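You operate a simulated robot arm through the tools that you are given. There is no shell and no other tool. Be economical: measure what you need, move in short steps, check, and stop when the job is done.

Carry out the task below with a simulated robot arm. There is one attempt and no reset: what you move stays moved.

## Task
End the video call: cover the lens, screen off, mute, aim the webcam away from the chair.
Fine: pointer on the grey mark, cover slid over the lens, volume knob at OFF; the webcam stays on the monitor.

The check looks at the end state, three seconds after you hand in, the way a careful person would. Anything else that was tipped, shoved, dropped, spilled or broken makes it a failure. A push-on lid holds only when it is set on centred and level and pressed home; a screw cap is set on level and turned clockwise until tight.

## Robot
A 6-joint arm with a two-finger parallel gripper, fixed in place. Base frame: the origin is at the foot of the arm, x ahead of it, y to its left, z up. Lengths are in m, angles in degrees, forces in N, time in s.
Its first joint turns from -166.0 to 166.0 degrees. Payload 4.1 kg.
The TCP is the grasp point between the finger pads, 0.023 m short of the fingertips. In the tool frame z runs along the fingers and y along their closing line. Largest opening 0.094 m; finger width 0.038, thickness 0.01; the body of the gripper, 0.054 by 0.096 m, starts 0.039 m behind the TCP.
Orientation is that of the tool frame in the base frame, as a unit quaternion [w, x, y, z]. With the fingers straight down and closing along the base's y, the tool's x points along the base's -x, its y along +y and its z along -z.

## Interface
- The arm moves only by the tool drive_tool. Its argument "rows" is a list of rows, each a list of 7 numbers: the gripper command, from -1 (shut) to 1 (fully open), values between in proportion, then the shift along the tool's x, y, z in mm, then the turn, a rotation vector about the tool's x, y, z in degrees. In form: [[claw, x, y, z, wx, wy, wz], ...]. A call has 1 to 8 rows; each row shifts and turns the commanded pose from where the row before left it, along the tool's axes as they then stand. Each row takes 0.2 s and may step no farther than 0.05 m and 8.6 degrees from the row before; otherwise, or with a gripper value out of range, the whole call is refused. A pose out of reach is approached as far as the arm can. The call stops where the force on the tool passes 40 N (or 10 N more than at its start, if that is more) or the arm is blocked; 0.2 s more then pass. The fingers move at their own pace (about 0.045 m/s each) and stop on an object; they squeeze with about 29 N. The grip force told is the motor's: it shows also when the fingers shut on nothing. Time passes only in rows, and 0.2 s behind the last, so rows that do not move let the fingers close. It gives the time, the measured TCP pose, the force on the tool (base axes), the opening and the grip force at its end, in the units of the frame above (readings bear some noise).
- Cameras (640 x 400 px; columns grow to the right, rows downward): "scene" is fixed at [0.049, 0.6551, 1.635]; the picture's right is [-0.90, -0.44, 0.00], its down [-0.17, 0.34, -0.92] and it looks along [0.40, -0.83, -0.38] (base axes); focal length 330 px, centre (320, 200). "wrist" rides on the gripper at [0.086, 0.016, -0.074] in the tool frame; the picture's right is [-0.18, 0.98, 0.00], its down [-0.58, -0.11, -0.81] and it looks along [-0.79, -0.15, 0.59] (tool axes); focal length 243 px, centre (320, 200). There is no depth. A picture from a camera that has moved, and an enlarged one, comes with that camera's place and axes in the base frame and with its lens. The place of the scene camera against the robot may be out by one fixed shift of up to 0.018 m in any direction.
- get_image(camera): a new picture of that camera. No time passes.
- lift_body(by): slides the trunk up (or, below 0, down) by that many m; the arm rides with it, the base frame stays. It gives what a move gives, with no picture.
- zoom(camera, box): a new picture of the part [left, top, right, bottom] of that camera's present view, enlarged. No time passes.
- finish_job(): hands the job in; it is judged then, once.

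Go step by step. Nothing tells you positions but the pictures and the camera data: compare them with the known pose of the tool, close in by small moves and look again before you grip or let go. The budget is 120 turns and 68 pictures, counting those below and the enlarged ones. Unless the task says otherwise, let go and move clear before handing in, and close with one line.

The tools are called after "Emit:" as name(argument=value, ...) on one line, values as JSON. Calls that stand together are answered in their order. drive_tool: Moves the arm, as the interface text tells. Its arguments: {"type":"object","properties":{"rows":{"type":"array","items":{"type":"array","items":{"type":"number"}}}},"required":["rows"]} The other tools are called the same way: lift_body (by) slides the trunk up or down; get_image (camera) takes a picture; zoom (camera, box) takes an enlarged picture of a part of a camera's view; finish_job () hands the job in.

At the start:

```text
clock: 0.0
tool_pos: [0.2359, -0.1827, 1.4444]
orientation: [-0.001, 0.0, 1.0, 0.0]
wrist_force: [0.3, -0.3, -0.3]
finger_gap: 0.094
grip_force: 0.1
trunk travel left (down, up): [-0.569, 0.021]
```

scene: 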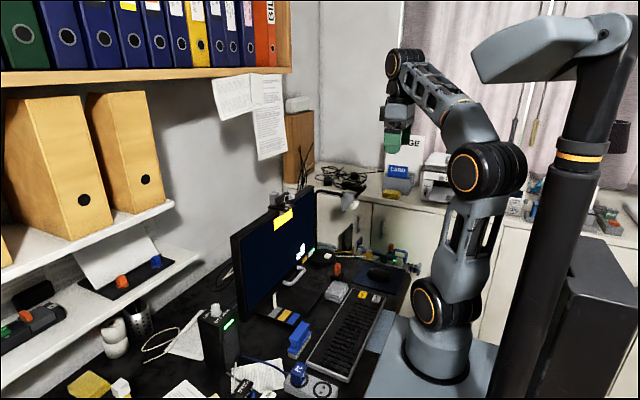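
wrist: 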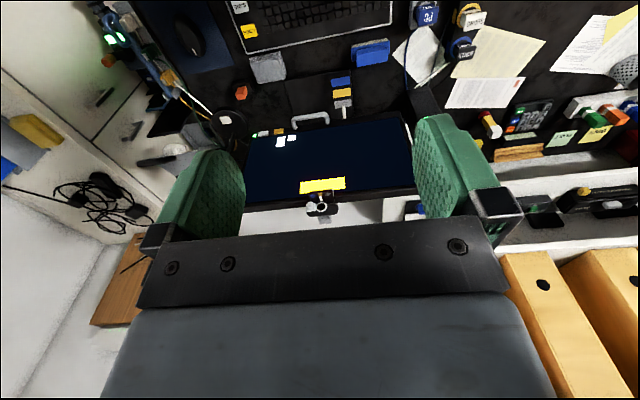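

I see a desk with a monitor that has a webcam on top, plus a keyboard, a speaker and knobs. I'll zoom in on the webcam and the desk controls first.

Emit:
zoom(camera="scene", box=[220, 170, 340, 245])

Emit:
zoom(camera="scene", box=[190, 280, 350, 400])

Emit:
zoom(camera="wrist", box=[240, 110, 420, 225])

Emit:
zoom(camera="wrist", box=[380, 0, 540, 110])

```text
5.33 times, centred on (280, 208) of scene
camera zoom: at [0.049, 0.6551, 1.635], right [-0.9, -0.44, 0.0], down [-0.17, 0.34, -0.92], along [0.4, -0.83, -0.38], focal length 1758 px, centre (533, 160)
```

zoom: 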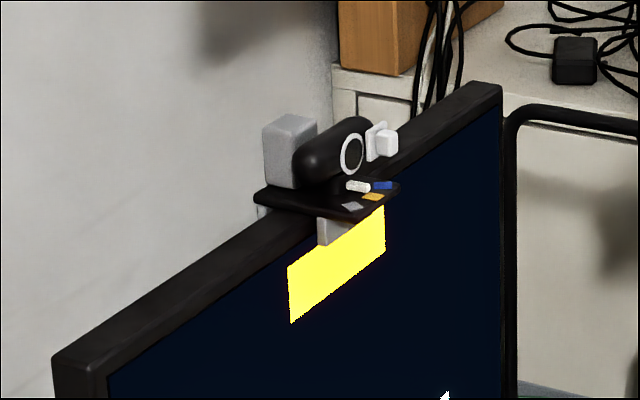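

```text
3.33 times, centred on (270, 340) of scene
camera zoom: at [0.049, 0.6551, 1.635], right [-0.9, -0.44, 0.0], down [-0.17, 0.34, -0.92], along [0.4, -0.83, -0.38], focal length 1099 px, centre (487, -267)
```

zoom: 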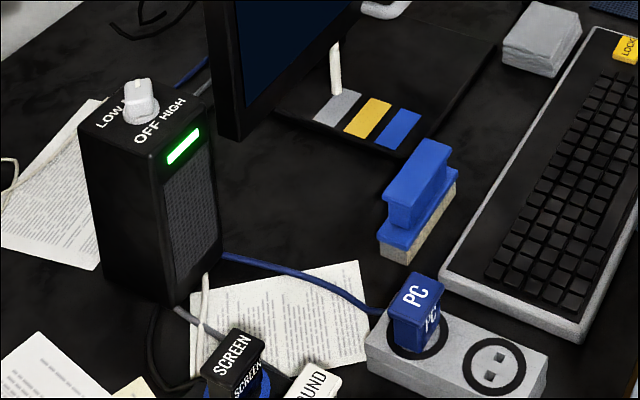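

```text
3.48 times, centred on (330, 168) of wrist
camera zoom: at [0.1498, -0.165, 1.5198], right [0.18, 0.98, 0.0], down [0.58, -0.11, 0.81], along [0.79, -0.15, -0.59], focal length 844 px, centre (285, 313)
```

zoom: 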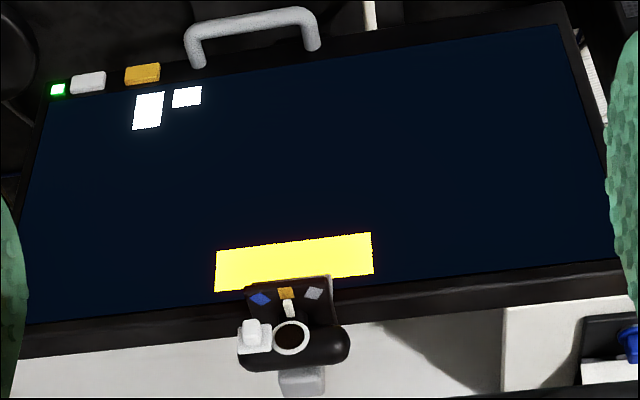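

```text
3.64 times, centred on (460, 55) of wrist
camera zoom: at [0.1498, -0.165, 1.5198], right [0.18, 0.98, 0.0], down [0.58, -0.11, 0.81], along [0.79, -0.15, -0.59], focal length 882 px, centre (-189, 727)
```

zoom: 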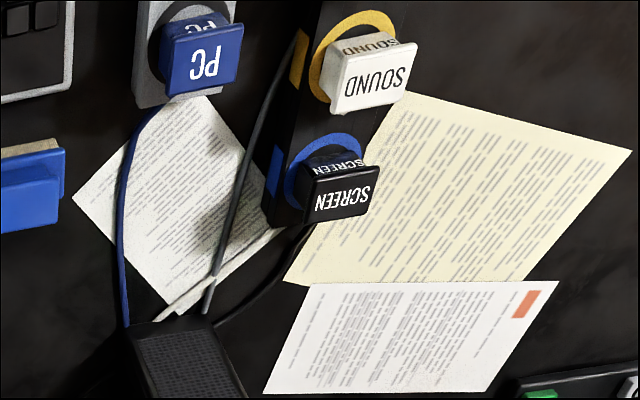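

The webcam is at about (0.64, -0.26, 1.17), on top of the monitor and facing the robot. I'll bring the wrist camera closer.

Emit:
drive_tool(rows=[[1, -30, -6, 17, 0, 0, 0], [1, -30, -6, 17, 0, 0, 0], [1, -30, -6, 17, 0, 0, 0], [1, -30, -6, 17, 0, 0, 0], [1, -30, -6, 17, 0, 0, 0], [1, -30, -6, 17, 0, 0, 0], [1, -30, -6, 17, 0, 0, 0], [1, -30, -6, 17, 0, 0, 0]])

Emit:
get_image(camera="wrist")

```text
clock: 1.8
tool_pos: [0.4757, -0.2294, 1.3075]
orientation: [0.0, 0.0, 1.0, 0.0]
wrist_force: [0.9, 0.3, -0.9]
finger_gap: 0.0942
grip_force: 0.2
trunk travel left (down, up): [-0.569, 0.021]
```

```text
61 pictures are left
camera wrist: at [0.3903, -0.2134, 1.383], right [0.18, 0.98, 0.0], down [0.58, -0.11, 0.81], along [0.79, -0.15, -0.59], focal length 243 px, centre (320, 200)
```

wrist: 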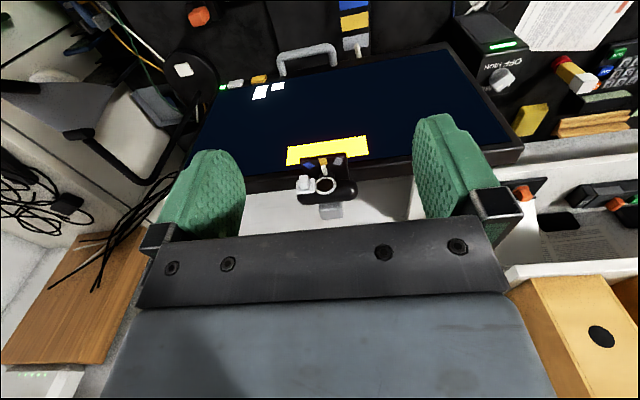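

Emit:
zoom(camera="wrist", box=[270, 135, 380, 225])

Emit:
zoom(camera="wrist", box=[210, 50, 350, 130])

Emit:
zoom(camera="wrist", box=[450, 20, 550, 110])

```text
4.44 times, centred on (325, 180) of wrist
camera zoom: at [0.3903, -0.2134, 1.383], right [0.18, 0.98, 0.0], down [0.58, -0.11, 0.81], along [0.79, -0.15, -0.59], focal length 1078 px, centre (298, 289)
```

zoom: 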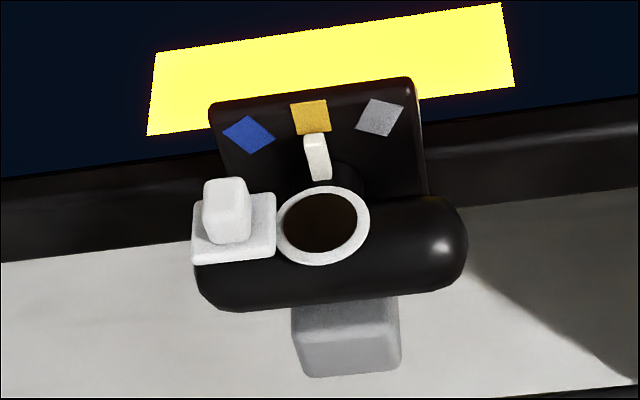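

```text
4.57 times, centred on (280, 90) of wrist
camera zoom: at [0.3903, -0.2134, 1.383], right [0.18, 0.98, 0.0], down [0.58, -0.11, 0.81], along [0.79, -0.15, -0.59], focal length 1109 px, centre (503, 703)
```

zoom: 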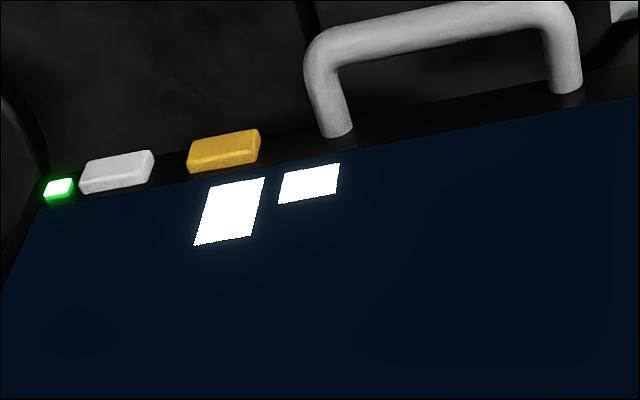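

```text
4.44 times, centred on (500, 65) of wrist
camera zoom: at [0.3903, -0.2134, 1.383], right [0.18, 0.98, 0.0], down [0.58, -0.11, 0.81], along [0.79, -0.15, -0.59], focal length 1078 px, centre (-480, 800)
```

zoom: 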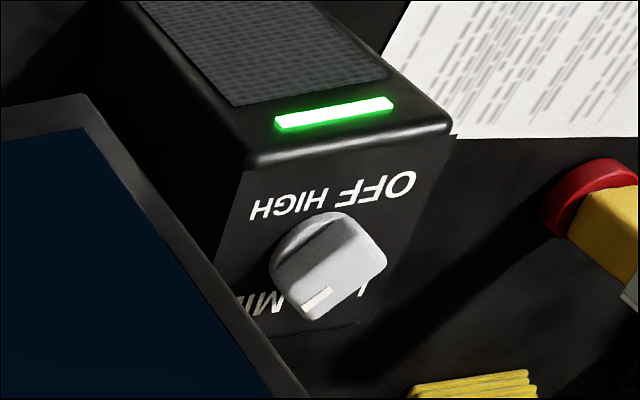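

The lens centre is near (0.623, -0.248, 1.189). The white cover and its knob sit on the -y side and need to slide about 25 mm toward +y. I'll approach with the gripper open, to push the knob with the inner side of the -y finger.

Emit:
drive_tool(rows=[[1, -20, -3, 18, 0, 0, 0], [1, -20, -3, 18, 0, 0, 0], [1, -20, -3, 18, 0, 0, 0], [1, -14, -2, 18, 0, 0, 0], [1, 0, 0, 0, 0, 0, 0]])

Emit:
get_image(camera="wrist")

Emit:
zoom(camera="scene", box=[220, 150, 340, 225])

```text
clock: 3.0
tool_pos: [0.5494, -0.2405, 1.2353]
orientation: [0.0, 0.0, 1.0, 0.0]
wrist_force: [-0.4, 1.0, -0.2]
finger_gap: 0.0943
grip_force: 0.0
trunk travel left (down, up): [-0.569, 0.021]
```

```text
57 pictures are left
camera wrist: at [0.464, -0.2244, 1.3117], right [0.18, 0.98, 0.0], down [0.58, -0.11, 0.81], along [0.79, -0.15, -0.59], focal length 243 px, centre (320, 200)
```

wrist: 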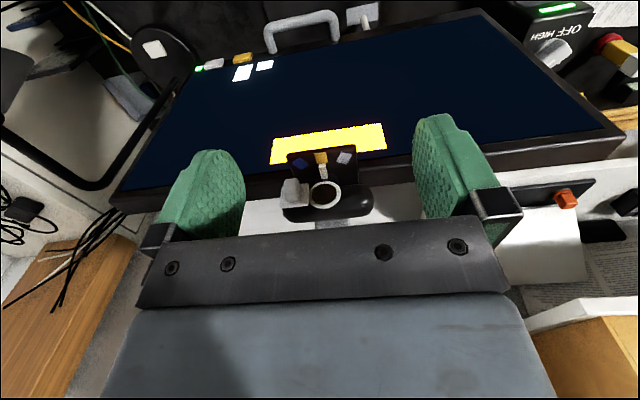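

```text
5.33 times, centred on (280, 188) of scene
camera zoom: at [0.049, 0.6551, 1.635], right [-0.9, -0.44, 0.0], down [-0.17, 0.34, -0.92], along [0.4, -0.83, -0.38], focal length 1758 px, centre (533, 267)
```

zoom: 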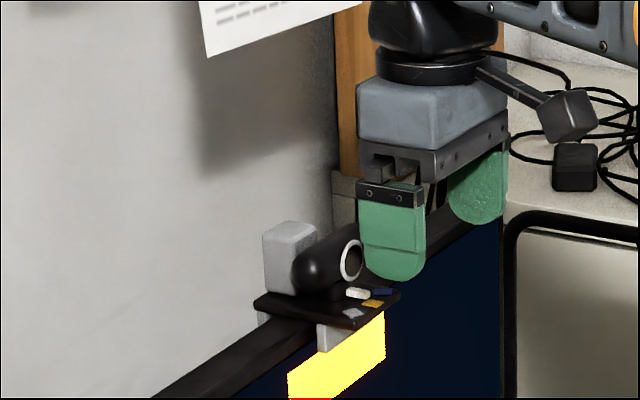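

Emit:
zoom(camera="wrist", box=[265, 140, 385, 235])

```text
4.21 times, centred on (325, 188) of wrist
camera zoom: at [0.464, -0.2244, 1.3117], right [0.18, 0.98, 0.0], down [0.58, -0.11, 0.81], along [0.79, -0.15, -0.59], focal length 1022 px, centre (299, 253)
```

zoom: 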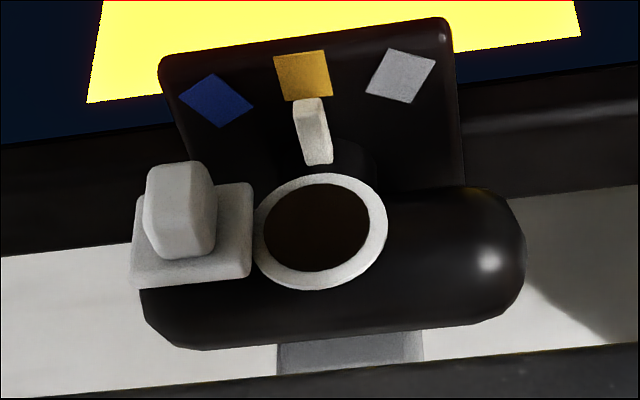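

The knob's left edge is near y = -0.279, with the knob about z = 1.19 and x = 0.60 to 0.615. I'll lower beside it, move forward and look.

Emit:
drive_tool(rows=[[1, 0, -5, 18, 0, 0, 0], [1, 0, 0, 17, 0, 0, 0], [1, -15, 0, 0, 0, 0, 0], [1, -12, 0, 0, 0, 0, 0], [1, -12, 0, 0, 0, 0, 0]])

Emit:
zoom(camera="wrist", box=[180, 110, 420, 260])

Emit:
zoom(camera="scene", box=[240, 170, 320, 220])

```text
clock: 4.2
tool_pos: [0.59, -0.245, 1.201]
orientation: [-0.001, 0.0, 1.0, 0.0]
wrist_force: [-0.2, 0.3, 0.0]
finger_gap: 0.094
grip_force: 0.1
trunk travel left (down, up): [-0.569, 0.021]
```

```text
2.67 times, centred on (300, 185) of wrist
camera zoom: at [0.5034, -0.2291, 1.2767], right [0.18, 0.98, 0.0], down [0.58, -0.11, 0.81], along [0.79, -0.15, -0.59], focal length 647 px, centre (373, 240)
```

zoom: 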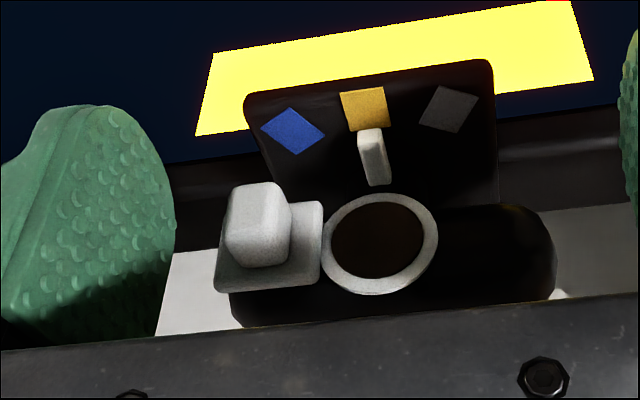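

```text
8.00 times, centred on (280, 195) of scene
camera zoom: at [0.049, 0.6551, 1.635], right [-0.9, -0.44, 0.0], down [-0.17, 0.34, -0.92], along [0.4, -0.83, -0.38], focal length 2638 px, centre (640, 240)
```

zoom: 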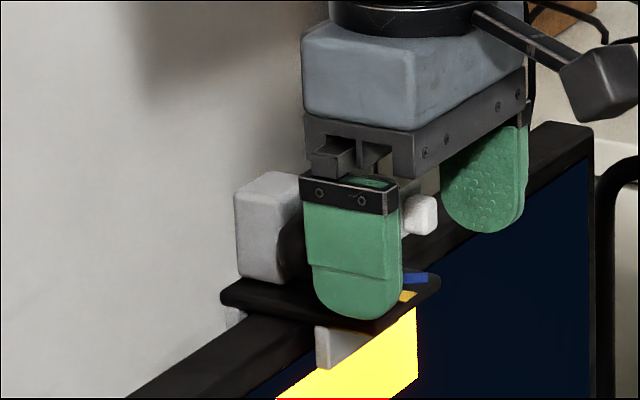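

Emit:
drive_tool(rows=[[1, 0, 5, 0, 0, 0, 0], [1, 0, 5, 0, 0, 0, 0], [1, 0, 4, 0, 0, 0, 0], [1, 0, 3, 0, 0, 0, 0], [1, 0, 3, 0, 0, 0, 0]])

Emit:
zoom(camera="wrist", box=[180, 110, 420, 260])

```text
clock: 5.4
tool_pos: [0.588, -0.2252, 1.201]
orientation: [0.0, 0.0, 1.0, 0.0]
wrist_force: [-0.7, -0.4, 0.4]
finger_gap: 0.0939
grip_force: 0.0
trunk travel left (down, up): [-0.569, 0.021]
```

```text
2.67 times, centred on (300, 185) of wrist
camera zoom: at [0.5027, -0.2088, 1.2766], right [0.18, 0.98, 0.0], down [0.58, -0.11, 0.81], along [0.79, -0.15, -0.59], focal length 647 px, centre (373, 240)
```

zoom: 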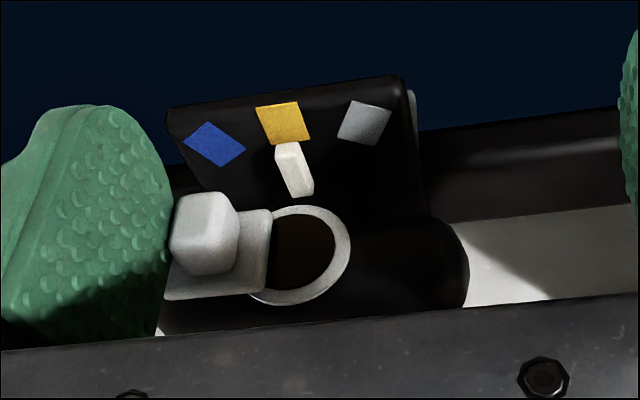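

The push works: the cover is sliding and the pan hasn't turned. I'll keep pushing.

Emit:
drive_tool(rows=[[1, 0, 4, 0, 0, 0, 0], [1, 0, 4, 0, 0, 0, 0], [1, 0, 4, 0, 0, 0, 0], [1, 0, 3, 0, 0, 0, 0], [1, 0, 2, 0, 0, 0, 0]])

Emit:
zoom(camera="wrist", box=[180, 110, 420, 260])

```text
clock: 6.6
tool_pos: [0.5898, -0.2084, 1.2018]
orientation: [0.0, 0.0, 1.0, 0.0]
wrist_force: [-0.4, 0.2, -1.2]
finger_gap: 0.0941
grip_force: 0.1
trunk travel left (down, up): [-0.569, 0.021]
```

```text
2.67 times, centred on (300, 185) of wrist
camera zoom: at [0.5029, -0.192, 1.2769], right [0.18, 0.98, 0.0], down [0.58, -0.11, 0.81], along [0.79, -0.15, -0.59], focal length 647 px, centre (373, 240)
```

zoom: 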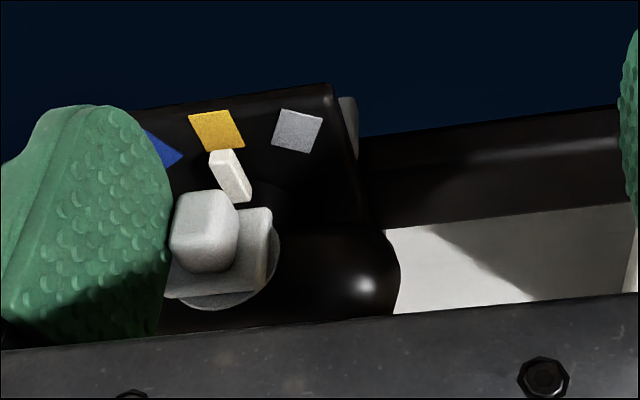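

Emit:
drive_tool(rows=[[1, 0, 1.5, 0, 0, 0, 0], [1, 0, 1.5, 0, 0, 0, 0], [1, 0, 0, 0, 0, 0, 0]])

Emit:
zoom(camera="wrist", box=[180, 110, 420, 260])

```text
clock: 7.4
tool_pos: [0.5881, -0.2057, 1.2004]
orientation: [0.0, 0.0, 1.0, 0.0]
wrist_force: [-0.4, -0.1, -0.2]
finger_gap: 0.0939
grip_force: 0.0
trunk travel left (down, up): [-0.569, 0.021]
```

```text
2.67 times, centred on (300, 185) of wrist
camera zoom: at [0.5029, -0.1891, 1.2767], right [0.18, 0.98, 0.0], down [0.58, -0.11, 0.81], along [0.79, -0.15, -0.59], focal length 647 px, centre (373, 240)
```

zoom: 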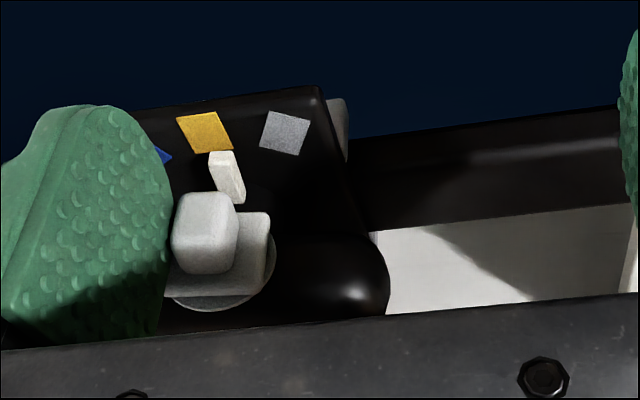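

The pan has just started turning, so the cover is probably at its end stop. I'll back off and inspect.

Emit:
drive_tool(rows=[[1, 0, -5, 0, 0, 0, 0], [1, 20, 0, 0, 0, 0, 0], [1, 20, 0, -10, 0, 0, 0], [1, 20, 0, -20, 0, 0, 0]])

Emit:
zoom(camera="wrist", box=[220, 130, 380, 230])

```text
clock: 8.4
tool_pos: [0.5292, -0.2098, 1.2295]
orientation: [-0.001, 0.0, 1.0, 0.0]
wrist_force: [0.7, 0.2, 0.4]
finger_gap: 0.0943
grip_force: 0.1
trunk travel left (down, up): [-0.569, 0.021]
```

```text
4.00 times, centred on (300, 180) of wrist
camera zoom: at [0.4423, -0.1934, 1.3064], right [0.18, 0.98, 0.0], down [0.58, -0.11, 0.81], along [0.79, -0.15, -0.59], focal length 970 px, centre (400, 280)
```

zoom: 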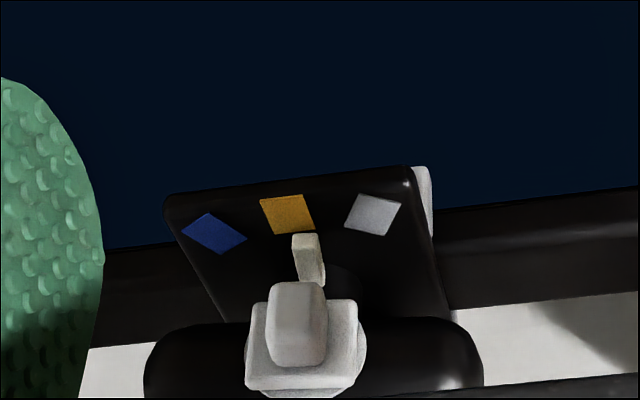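

The cover now sits over the lens and the yellow on-screen banner has gone. Next I'll push further on the knob, now at its stop, to turn the pan toward the grey mark, checking as I go.

Emit:
drive_tool(rows=[[1, -20, 0, 15, 0, 0, 0], [1, -20, 0, 14, 0, 0, 0], [1, -18, 0, 0, 0, 0, 0], [1, 0, 4, 0, 0, 0, 0], [1, 0, 3, 0, 0, 0, 0], [1, 0, 3, 0, 0, 0, 0], [1, 0, 2, 0, 0, 0, 0]])

Emit:
zoom(camera="wrist", box=[180, 110, 420, 260])

```text
clock: 10.0
tool_pos: [0.5871, -0.1975, 1.2031]
orientation: [0.001, 0.0, 1.0, 0.0]
wrist_force: [-0.4, -0.9, 0.1]
finger_gap: 0.0941
grip_force: 0.1
trunk travel left (down, up): [-0.569, 0.021]
```

```text
2.67 times, centred on (300, 185) of wrist
camera zoom: at [0.5011, -0.1821, 1.2781], right [0.18, 0.98, 0.0], down [0.58, -0.11, 0.81], along [0.79, -0.15, -0.59], focal length 647 px, centre (373, 240)
```

zoom: 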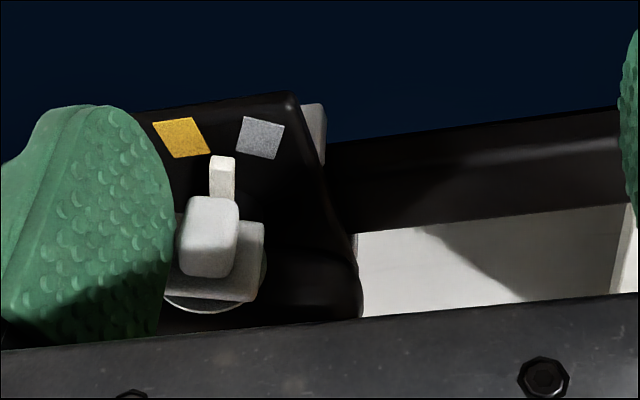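

The pan is turning and the pointer is about halfway to grey. I'll continue.

Emit:
drive_tool(rows=[[1, 0, 3, 0, 0, 0, 0], [1, 0, 2, 0, 0, 0, 0], [1, 0, 2, 0, 0, 0, 0]])

Emit:
zoom(camera="wrist", box=[180, 110, 420, 260])

```text
clock: 10.8
tool_pos: [0.5865, -0.1911, 1.2027]
orientation: [0.0, 0.0, 1.0, 0.0]
wrist_force: [0.5, 0.5, -0.2]
finger_gap: 0.0941
grip_force: 0.1
trunk travel left (down, up): [-0.569, 0.021]
```

```text
2.67 times, centred on (300, 185) of wrist
camera zoom: at [0.5009, -0.1747, 1.2781], right [0.18, 0.98, 0.0], down [0.58, -0.11, 0.81], along [0.79, -0.15, -0.59], focal length 647 px, centre (373, 240)
```

zoom: 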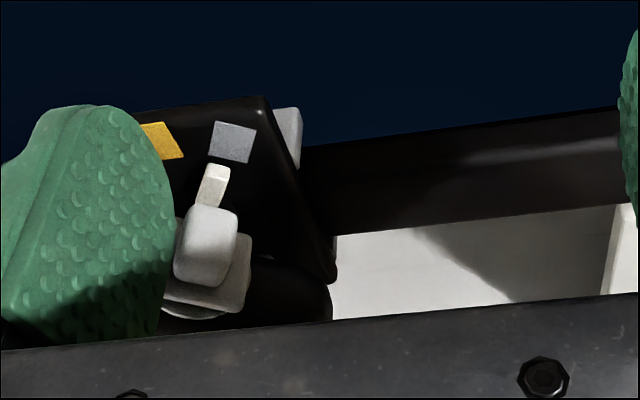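

Emit:
drive_tool(rows=[[1, 0, -4, 0, 0, 0, 0], [1, 20, -8, 0, 0, 0, 0], [1, 20, -14, -10, 0, 0, 0], [1, 20, -14, -20, 0, 0, 0]])

Emit:
zoom(camera="wrist", box=[240, 130, 400, 230])

Emit:
zoom(camera="scene", box=[240, 170, 320, 220])

```text
clock: 11.8
tool_pos: [0.5271, -0.2308, 1.233]
orientation: [0.0, 0.001, 1.0, 0.0]
wrist_force: [0.3, -0.5, 0.3]
finger_gap: 0.0942
grip_force: 0.0
trunk travel left (down, up): [-0.569, 0.021]
```

```text
4.00 times, centred on (320, 180) of wrist
camera zoom: at [0.4403, -0.2149, 1.309], right [0.18, 0.98, 0.0], down [0.58, -0.11, 0.81], along [0.79, -0.15, -0.59], focal length 970 px, centre (320, 280)
```

zoom: 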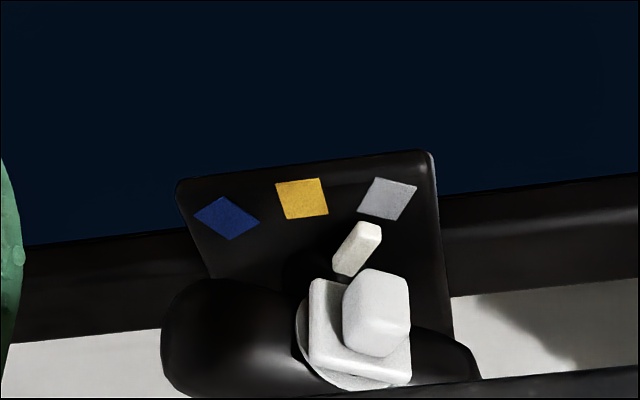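

```text
8.00 times, centred on (280, 195) of scene
camera zoom: at [0.049, 0.6551, 1.635], right [-0.9, -0.44, 0.0], down [-0.17, 0.34, -0.92], along [0.4, -0.83, -0.38], focal length 2638 px, centre (640, 240)
```

zoom: 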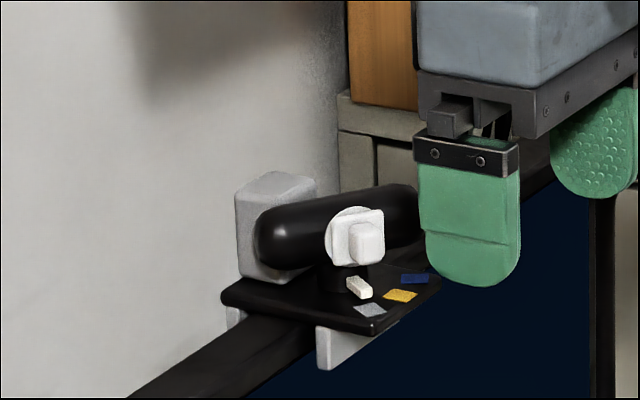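

Emit:
zoom(camera="scene", box=[275, 196, 299, 214])

Emit:
zoom(camera="wrist", box=[300, 165, 360, 205])

```text
16.00 times, centred on (287, 205) of scene
camera zoom: at [0.049, 0.6551, 1.635], right [-0.9, -0.44, 0.0], down [-0.17, 0.34, -0.92], along [0.4, -0.83, -0.38], focal length 5275 px, centre (848, 120)
```

zoom: 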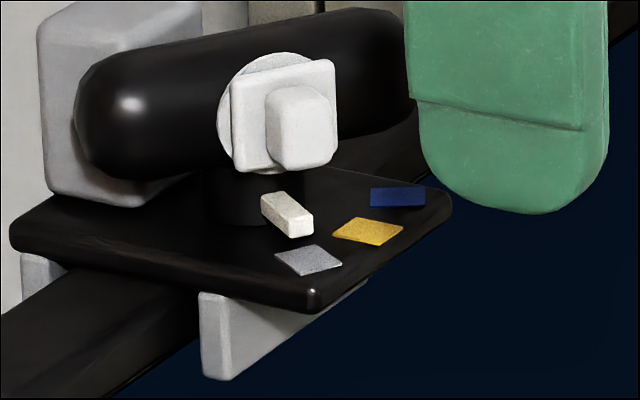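

```text
10.00 times, centred on (330, 185) of wrist
camera zoom: at [0.4403, -0.2149, 1.309], right [0.18, 0.98, 0.0], down [0.58, -0.11, 0.81], along [0.79, -0.15, -0.59], focal length 2426 px, centre (220, 350)
```

zoom: 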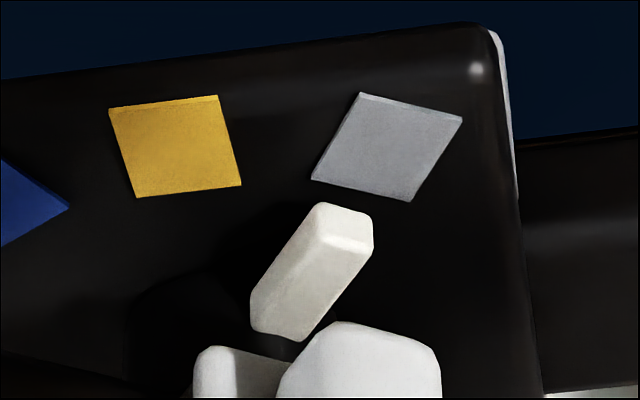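

The cover is on and the pointer lines up with grey to within about 1.5 mm. The speaker knob is at about (0.66, 0.05, 0.967) and the screen button at about (0.634, -0.448, 0.856), both lower. I'll retract, lower the trunk and look at the knob.

Emit:
drive_tool(rows=[[1, 40, 0, -15, 0, 0, 0], [1, 45, 0, 0, 0, 0, 0], [1, 25, 40, 0, 0, 0, 0], [1, 0, 48, 0, 0, 0, 0], [1, 0, 48, 0, 0, 0, 0], [1, 0, 48, 0, 0, 0, 0], [1, 0, 48, 0, 0, 0, 0], [1, 0, 30, 0, 0, 0, 0]])

Emit:
lift_body(by=-0.2)

Emit:
get_image(camera="wrist")

Emit:
get_image(camera="scene")

```text
clock: 13.6
tool_pos: [0.4163, 0.0313, 1.247]
orientation: [0.0, -0.001, 1.0, 0.0]
wrist_force: [0.2, -0.1, -0.6]
finger_gap: 0.094
grip_force: 0.0
trunk travel left (down, up): [-0.569, 0.021]
```

```text
clock: 15.8
tool_pos: [0.4176, 0.0296, 1.0462]
orientation: [0.0, 0.0, 1.0, 0.0]
wrist_force: [-0.3, 0.2, -0.3]
finger_gap: 0.0939
grip_force: 0.0
trunk travel left (down, up): [-0.369, 0.221]
```

```text
42 pictures are left
camera wrist: at [0.3307, 0.0466, 1.1222], right [0.18, 0.98, 0.0], down [0.58, -0.11, 0.81], along [0.79, -0.15, -0.59], focal length 243 px, centre (320, 200)
```

wrist: 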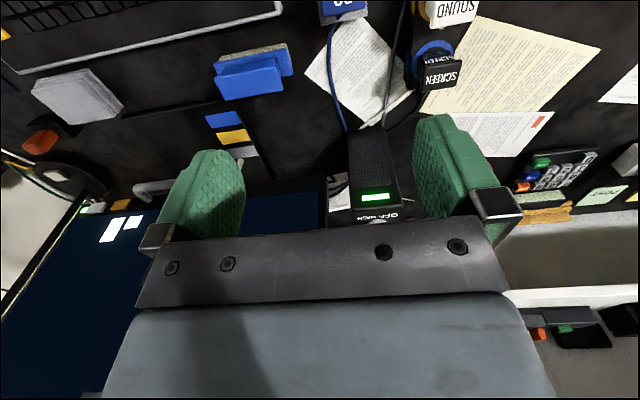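

```text
41 pictures are left
```

scene: 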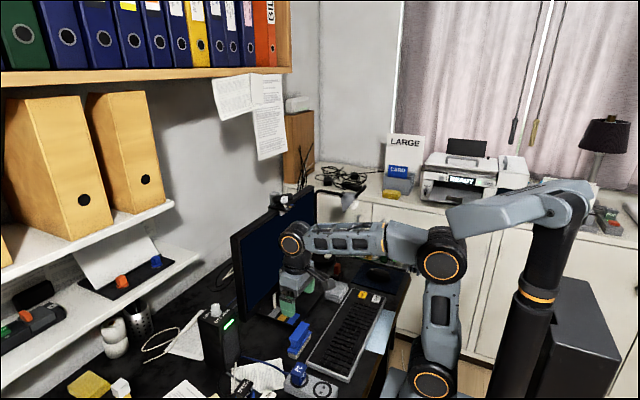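

Emit:
drive_tool(rows=[[1, -15, 15, -40, 0, 0, 0], [1, -15, 15, -40, 0, 0, 0], [1, -15, 15, -40, 0, 0, 0], [1, 0, 10, -30, 0, 0, 0]])

Emit:
get_image(camera="wrist")

```text
clock: 16.8
tool_pos: [0.46, 0.0859, 1.1968]
orientation: [0.0, 0.0, 1.0, 0.0]
wrist_force: [0.0, 1.0, -1.5]
finger_gap: 0.0943
grip_force: 0.0
trunk travel left (down, up): [-0.369, 0.221]
```

```text
40 pictures are left
camera wrist: at [0.3758, 0.102, 1.2725], right [0.18, 0.98, 0.0], down [0.58, -0.11, 0.81], along [0.79, -0.15, -0.59], focal length 243 px, centre (320, 200)
```

wrist: 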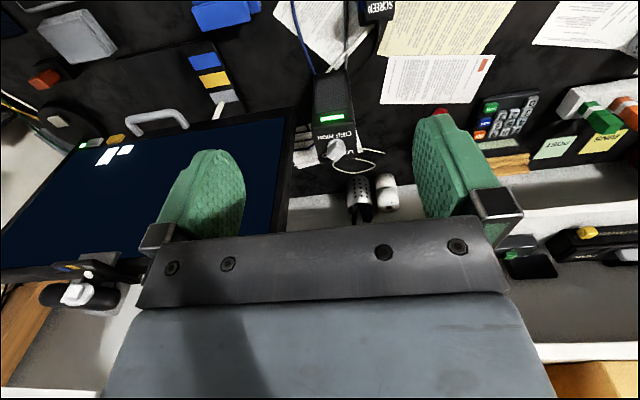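

Emit:
zoom(camera="wrist", box=[295, 95, 395, 185])

Emit:
zoom(camera="scene", box=[190, 280, 270, 360])

```text
4.44 times, centred on (345, 140) of wrist
camera zoom: at [0.3758, 0.102, 1.2725], right [0.18, 0.98, 0.0], down [0.58, -0.11, 0.81], along [0.79, -0.15, -0.59], focal length 1078 px, centre (209, 467)
```

zoom: 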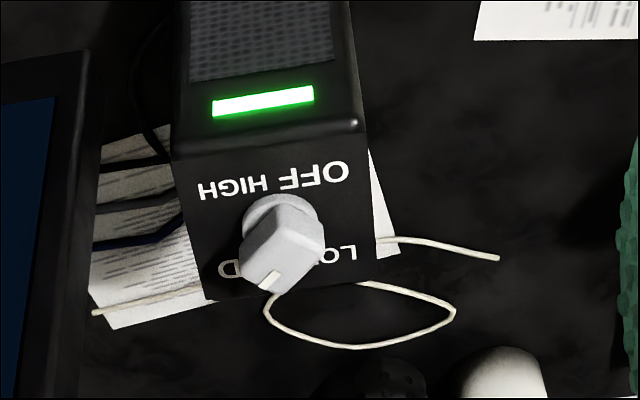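

```text
5.00 times, centred on (230, 320) of scene
camera zoom: at [0.049, 0.6551, 1.635], right [-0.9, -0.44, 0.0], down [-0.17, 0.34, -0.92], along [0.4, -0.83, -0.38], focal length 1648 px, centre (770, -400)
```

zoom: 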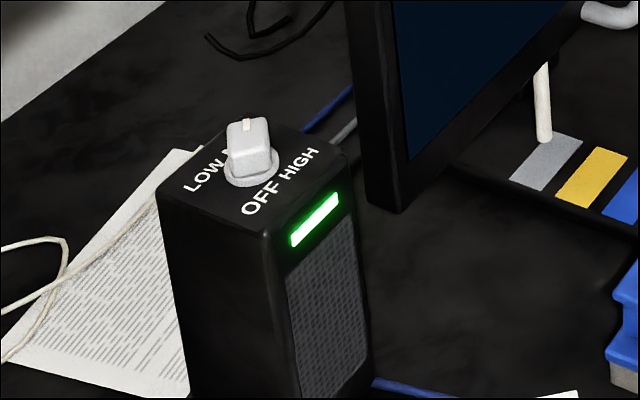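

The knob is a bar on a flange at about (0.681, 0.078, 0.935), pointing at MID. OFF is roughly 180° away, counterclockwise from above. I'll raise the trunk again for reach and view the knob closer.

Emit:
lift_body(by=0.18)

Emit:
drive_tool(rows=[[1, -12, -2, 42, 0, 0, 0], [1, -12, -2, 42, 0, 0, 0], [1, -12, -2, 42, 0, 0, 0], [1, -12, -2, 42, 0, 0, 0], [1, -12, -2, 42, 0, 0, 0], [1, -14, -2, 42, 0, 0, 0], [1, -14, -2, 42, 0, 0, 0], [1, -12, -2, 22, 0, 0, 0]])

Emit:
get_image(camera="wrist")

```text
clock: 18.8
tool_pos: [0.4612, 0.0855, 1.376]
orientation: [0.0, 0.0, 1.0, 0.001]
wrist_force: [-0.4, -0.1, 0.2]
finger_gap: 0.094
grip_force: 0.0
trunk travel left (down, up): [-0.549, 0.041]
```

```text
clock: 20.6
tool_pos: [0.5623, 0.0693, 1.0597]
orientation: [-0.001, 0.0, 1.0, 0.0]
wrist_force: [-0.2, -0.8, 0.5]
finger_gap: 0.0941
grip_force: 0.0
trunk travel left (down, up): [-0.549, 0.041]
```

```text
37 pictures are left
camera wrist: at [0.4764, 0.0864, 1.1361], right [0.18, 0.98, 0.0], down [0.58, -0.11, 0.81], along [0.79, -0.15, -0.59], focal length 243 px, centre (320, 200)
```

wrist: 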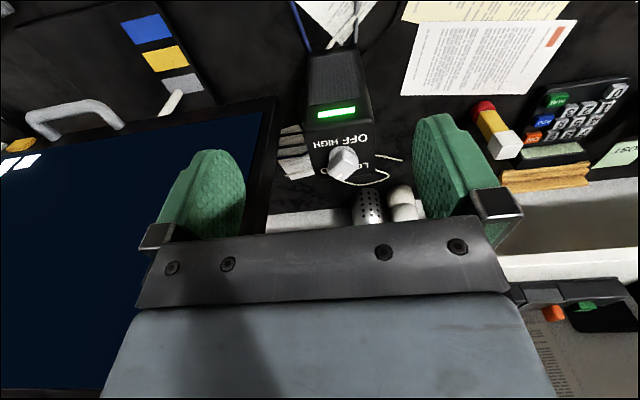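

Emit:
zoom(camera="wrist", box=[300, 95, 400, 195])

```text
4.00 times, centred on (350, 145) of wrist
camera zoom: at [0.4764, 0.0864, 1.1361], right [0.18, 0.98, 0.0], down [0.58, -0.11, 0.81], along [0.79, -0.15, -0.59], focal length 970 px, centre (200, 420)
```

zoom: 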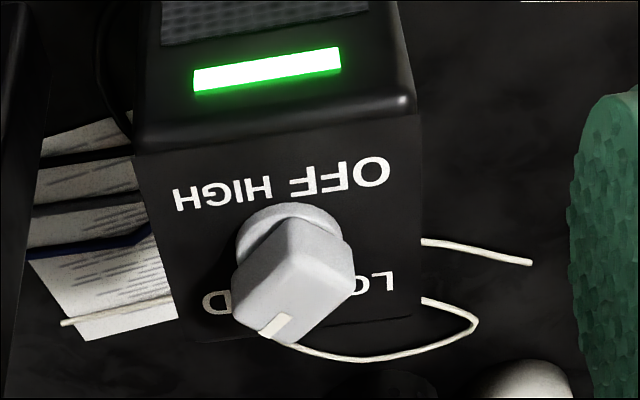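

Emit:
zoom(camera="wrist", box=[330, 138, 370, 188])

```text
8.00 times, centred on (350, 163) of wrist
camera zoom: at [0.4764, 0.0864, 1.1361], right [0.18, 0.98, 0.0], down [0.58, -0.11, 0.81], along [0.79, -0.15, -0.59], focal length 1941 px, centre (80, 496)
```

zoom: 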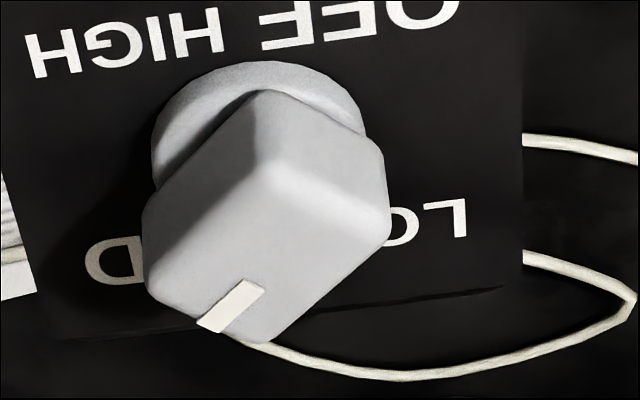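

The bar is about 22 mm wide with its mark at MID, the -45° direction. I'll turn the tool 45° clockwise so the fingers straddle the bar's width, then hover above it.

Emit:
drive_tool(rows=[[0.1, 0, 0, 0, 0, 0, 7.5], [0.1, 0, 0, 0, 0, 0, 7.5], [0.1, 0, 0, 0, 0, 0, 7.5], [0.1, 0, 0, 0, 0, 0, 7.5], [0.1, 0, 0, 0, 0, 0, 7.5], [0.1, 0, 0, 0, 0, 0, 7.5]])

Emit:
drive_tool(rows=[[0.1, -26, 30, 10, 0, 0, 0], [0.1, -27, 30, 10, 0, 0, 0], [0.1, -26, 29, 20, 0, 0, 0], [0.1, 0, 0, 10, 0, 0, 0]])

Emit:
get_image(camera="wrist")

Emit:
zoom(camera="scene", box=[170, 250, 270, 350])

```text
clock: 22.0
tool_pos: [0.561, 0.0693, 1.0594]
orientation: [0.0, 0.383, 0.924, 0.0]
wrist_force: [-0.2, 1.1, -0.3]
finger_gap: 0.0515
grip_force: 0.1
trunk travel left (down, up): [-0.549, 0.041]
```

```text
clock: 23.0
tool_pos: [0.6818, 0.0761, 1.0096]
orientation: [0.0, 0.383, 0.924, 0.001]
wrist_force: [-0.1, 0.1, 0.4]
finger_gap: 0.0515
grip_force: 0.1
trunk travel left (down, up): [-0.549, 0.041]
```

```text
34 pictures are left
camera wrist: at [0.6323, 0.1484, 1.0855], right [0.83, 0.56, 0.0], down [0.33, -0.49, 0.81], along [0.45, -0.67, -0.59], focal length 243 px, centre (320, 200)
```

wrist: 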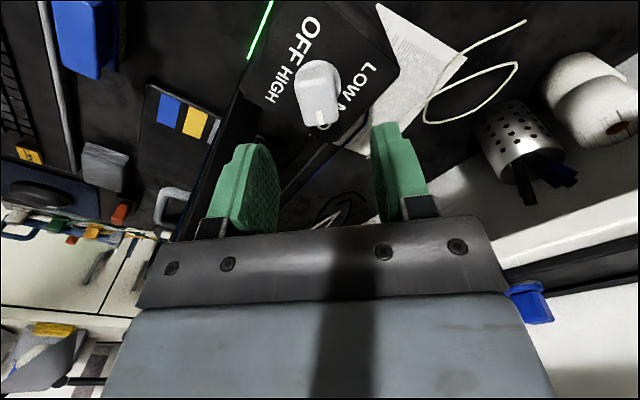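

```text
4.00 times, centred on (220, 300) of scene
camera zoom: at [0.049, 0.6551, 1.635], right [-0.9, -0.44, 0.0], down [-0.17, 0.34, -0.92], along [0.4, -0.83, -0.38], focal length 1319 px, centre (720, -200)
```

zoom: 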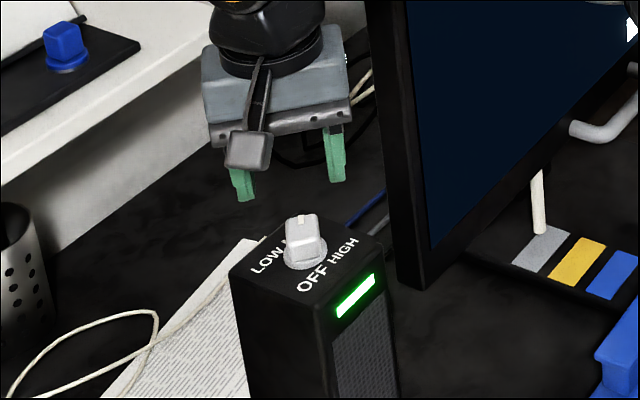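

Emit:
zoom(camera="wrist", box=[240, 40, 420, 160])

```text
3.33 times, centred on (330, 100) of wrist
camera zoom: at [0.6323, 0.1484, 1.0855], right [0.83, 0.56, 0.0], down [0.33, -0.49, 0.81], along [0.45, -0.67, -0.59], focal length 809 px, centre (287, 533)
```

zoom: 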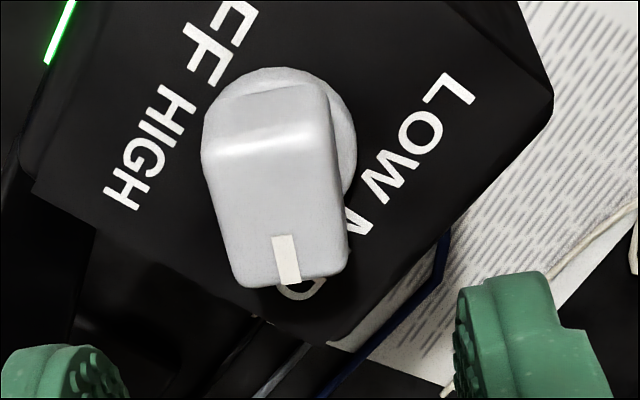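

The fingers straddle the bar and are centred to within about 2 mm. I'll descend and grip.

Emit:
drive_tool(rows=[[0.1, 0, -1, 20, 0, 0, 0], [0.1, 0, 0, 20, 0, 0, 0], [0.1, 0, 0, 10, 0, 0, 0], [0.1, 0, 0, 7, 0, 0, 0]])

Emit:
zoom(camera="wrist", box=[200, 60, 440, 210])

Emit:
zoom(camera="scene", box=[190, 280, 250, 330])

```text
clock: 24.0
tool_pos: [0.68, 0.0751, 0.9537]
orientation: [0.0, 0.382, 0.924, 0.0]
wrist_force: [-0.5, -0.7, 0.4]
finger_gap: 0.0516
grip_force: 0.1
trunk travel left (down, up): [-0.549, 0.041]
```

```text
2.67 times, centred on (320, 135) of wrist
camera zoom: at [0.6309, 0.1482, 1.0289], right [0.83, 0.56, 0.0], down [0.33, -0.49, 0.81], along [0.46, -0.67, -0.59], focal length 647 px, centre (320, 373)
```

zoom: 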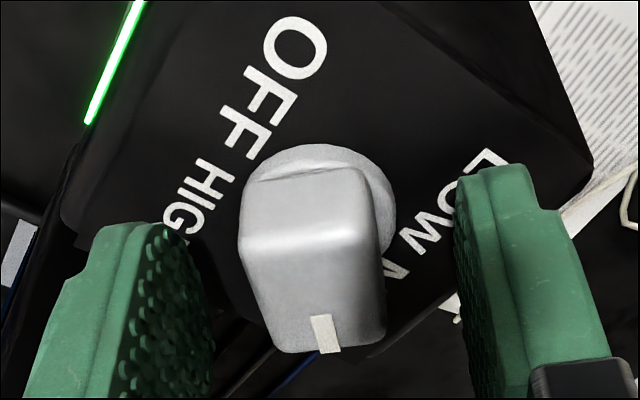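

```text
8.00 times, centred on (220, 305) of scene
camera zoom: at [0.049, 0.6551, 1.635], right [-0.9, -0.44, 0.0], down [-0.17, 0.34, -0.92], along [0.4, -0.83, -0.38], focal length 2638 px, centre (1120, -640)
```

zoom: 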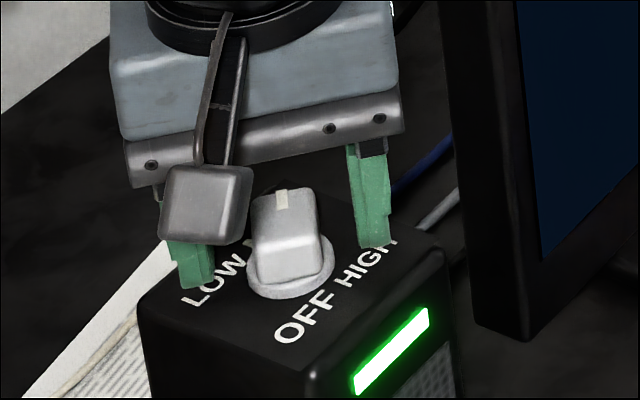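

Emit:
drive_tool(rows=[[-0.3, 0, -1, 2, 0, 0, 0], [-0.5, 0, 0, 0, 0, 0, 0], [-0.8, 0, 0, 0, 0, 0, 0], [-1, 0, 0, 0, 0, 0, 0], [-1, 0, 0, 0, 0, 0, 0]])

Emit:
zoom(camera="wrist", box=[200, 60, 440, 210])

```text
clock: 25.2
tool_pos: [0.6792, 0.0761, 0.9521]
orientation: [0.0, 0.383, 0.924, 0.0]
wrist_force: [2.9, 2.6, 0.3]
finger_gap: 0.0237
grip_force: 28.7
trunk travel left (down, up): [-0.549, 0.041]
```

```text
2.67 times, centred on (320, 135) of wrist
camera zoom: at [0.6303, 0.1479, 1.027], right [0.82, 0.57, 0.0], down [0.33, -0.49, 0.81], along [0.46, -0.67, -0.59], focal length 647 px, centre (320, 373)
```

zoom: 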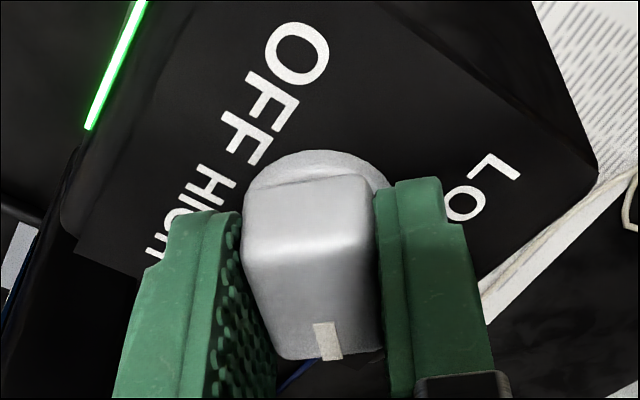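

Gripped, with the gap at 23.7 mm. I'll turn counterclockwise in steps and watch the force.

Emit:
drive_tool(rows=[[-1, 0, 1, 0, 0, 0, 0], [-1, 0, 0, 0, 0, 0, -5], [-1, 0, 0, 0, 0, 0, -5], [-1, 0, 0, 0, 0, 0, -5], [-1, 0, 0, 0, 0, 0, -5]])

Emit:
zoom(camera="scene", box=[170, 250, 270, 350])

```text
clock: 26.4
tool_pos: [0.6798, 0.0759, 0.9501]
orientation: [0.001, 0.215, 0.977, 0.0]
wrist_force: [-1.3, -1.8, 0.5]
finger_gap: 0.0237
grip_force: 28.7
trunk travel left (down, up): [-0.549, 0.041]
```

```text
4.00 times, centred on (220, 300) of scene
camera zoom: at [0.049, 0.6551, 1.635], right [-0.9, -0.44, 0.0], down [-0.17, 0.34, -0.92], along [0.4, -0.83, -0.38], focal length 1319 px, centre (720, -200)
```

zoom: 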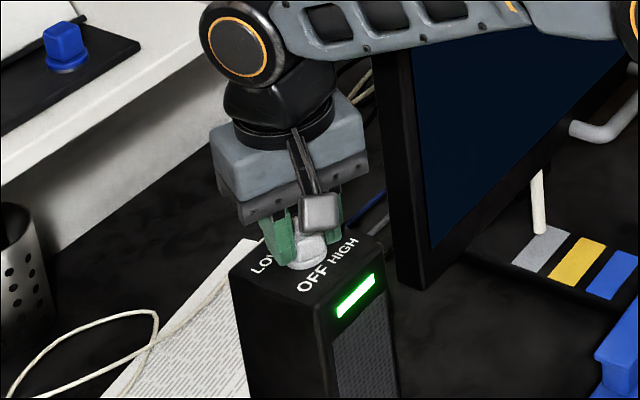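

Emit:
drive_tool(rows=[[-1, 0, -0.4, 0, 0, 0, -7], [-1, 0, 0, 0, 0, 0, -7], [-1, 0, 0, 0, 0, 0, -7], [-1, 0, 0, 0, 0, 0, -7]])

Emit:
drive_tool(rows=[[-1, 0, 0, 0, 0, 0, -7], [-1, 0, 0, 0, 0, 0, -7], [-1, 0, 0, 0, 0, 0, -7], [-1, 0, 0, 0, 0, 0, -7], [-1, 0, 0, 0, 0, 0, 0]])

Emit:
zoom(camera="scene", box=[170, 250, 270, 350])

Emit:
get_image(camera="wrist")

```text
clock: 27.4
tool_pos: [0.679, 0.0751, 0.9509]
orientation: [0.0, -0.027, 1.0, 0.0]
wrist_force: [-0.2, -2.9, -0.6]
finger_gap: 0.0237
grip_force: 29.5
trunk travel left (down, up): [-0.549, 0.041]
```

```text
clock: 28.6
tool_pos: [0.6796, 0.0765, 0.9514]
orientation: [0.0, -0.268, 0.963, 0.001]
wrist_force: [2.1, -1.6, 0.7]
finger_gap: 0.0235
grip_force: 28.7
trunk travel left (down, up): [-0.549, 0.041]
```

```text
4.00 times, centred on (220, 300) of scene
camera zoom: at [0.049, 0.6551, 1.635], right [-0.9, -0.44, 0.0], down [-0.17, 0.34, -0.92], along [0.4, -0.83, -0.38], focal length 1319 px, centre (720, -200)
```

zoom: 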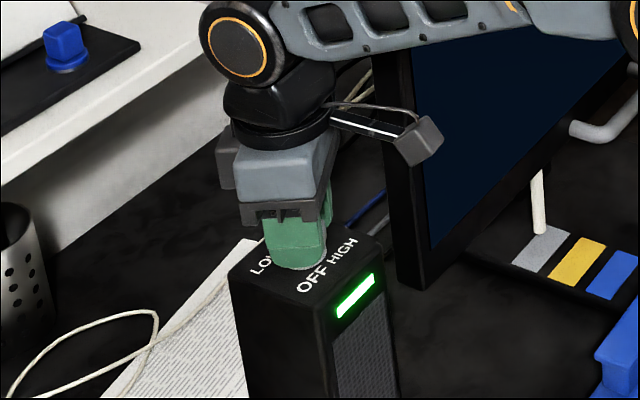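

```text
26 pictures are left
camera wrist: at [0.5978, 0.0449, 1.027], right [-0.35, 0.94, 0.0], down [0.55, 0.21, 0.81], along [0.76, 0.28, -0.59], focal length 243 px, centre (320, 200)
```

wrist: 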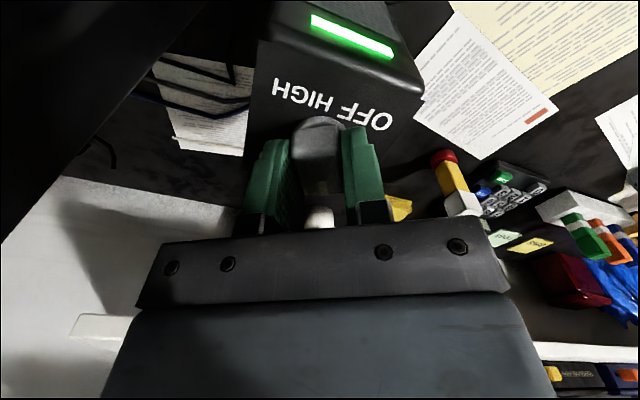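

The knob has turned 76° cleanly. I'll release, rise, turn the tool 180° clockwise on the clear side and regrip.

Emit:
drive_tool(rows=[[0.1, 0, 0, 0, 0, 0, 0], [0.1, 0, 0, 0, 0, 0, 0], [0.1, 0, 0, -20, 0, 0, 0], [0.1, 0, 0, -40, 0, 0, 0], [0.1, 0, 0, 0, 0, 0, 8], [0.1, 0, 0, 0, 0, 0, 8], [0.1, 0, 0, 0, 0, 0, 8], [0.1, 0, 0, 0, 0, 0, 8]])

Emit:
drive_tool(rows=[[0.1, 0, 0, 0, 0, 0, 8], [0.1, 0, 0, 0, 0, 0, 8], [0.1, 0, 0, 0, 0, 0, 8], [0.1, 0, 0, 0, 0, 0, 8], [0.1, 0, 0, 0, 0, 0, 8], [0.1, 0, 0, 0, 0, 0, 8], [0.1, 0, 0, 0, 0, 0, 8], [0.1, 0, 0, 0, 0, 0, 8]])

Emit:
drive_tool(rows=[[0.1, 0, 0, 0, 0, 0, 8], [0.1, 0, 0, 0, 0, 0, 8], [0.1, 0, 0, 0, 0, 0, 8], [0.1, 0, 0, 0, 0, 0, 8], [0.1, 0, 0, 0, 0, 0, 8], [0.1, 0, 0, 0, 0, 0, 8], [0.1, 0, 0, 0, 0, 0, 8], [0.1, 0, 0, 0, 0, 0, 8]])

Emit:
drive_tool(rows=[[0.1, 0, 0, 0, 0, 0, 8], [0.1, 0, 0, 0, 0, 0, 8], [0.1, 0, 0, 0, 0, 0, 4], [0.1, 0, 0, 0, 0, 0, 0]])

Emit:
zoom(camera="scene", box=[170, 250, 270, 350])

Emit:
get_image(camera="wrist")

```text
clock: 30.4
tool_pos: [0.6806, 0.0746, 1.011]
orientation: [0.0, 0.009, 1.0, 0.0]
wrist_force: [0.2, 0.0, 0.1]
finger_gap: 0.0515
grip_force: 0.0
trunk travel left (down, up): [-0.549, 0.041]
```

```text
clock: 32.2
tool_pos: [0.6795, 0.0757, 1.0116]
orientation: [0.001, 0.539, 0.842, 0.0]
wrist_force: [0.3, -0.3, 0.8]
finger_gap: 0.0516
grip_force: 0.0
trunk travel left (down, up): [-0.549, 0.041]
```

```text
clock: 34.0
tool_pos: [0.6794, 0.0759, 1.012]
orientation: [0.0, 0.903, 0.429, 0.0]
wrist_force: [0.2, 0.3, -0.3]
finger_gap: 0.0515
grip_force: 0.1
trunk travel left (down, up): [-0.549, 0.041]
```

```text
clock: 35.0
tool_pos: [0.6795, 0.0757, 1.0117]
orientation: [0.0, 0.964, 0.267, 0.001]
wrist_force: [0.0, 0.1, 0.9]
finger_gap: 0.0517
grip_force: 0.1
trunk travel left (down, up): [-0.549, 0.041]
```

```text
4.00 times, centred on (220, 300) of scene
camera zoom: at [0.049, 0.6551, 1.635], right [-0.9, -0.44, 0.0], down [-0.17, 0.34, -0.92], along [0.4, -0.83, -0.38], focal length 1319 px, centre (720, -200)
```

zoom: 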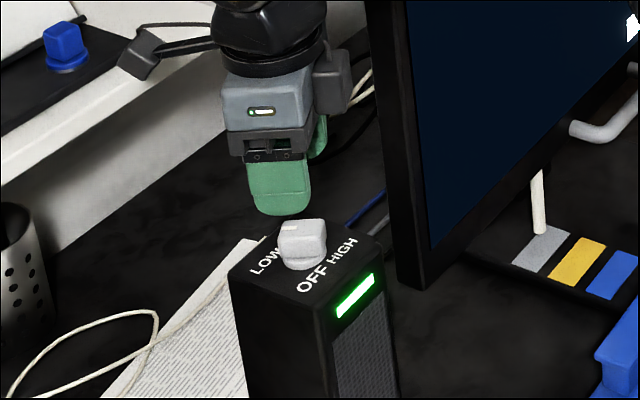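

```text
24 pictures are left
camera wrist: at [0.7627, 0.1063, 1.0872], right [0.35, -0.94, 0.0], down [-0.55, -0.21, 0.81], along [-0.76, -0.28, -0.59], focal length 243 px, centre (320, 200)
```

wrist: 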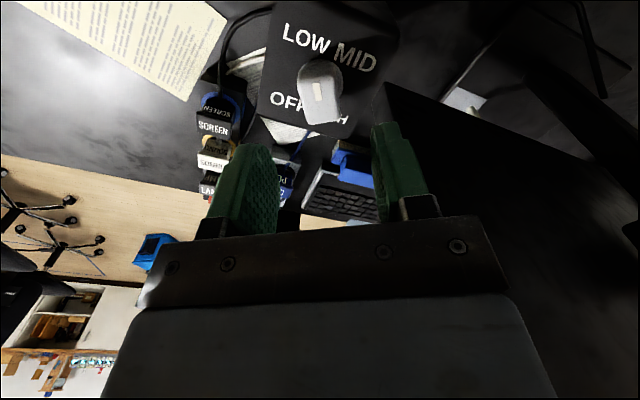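

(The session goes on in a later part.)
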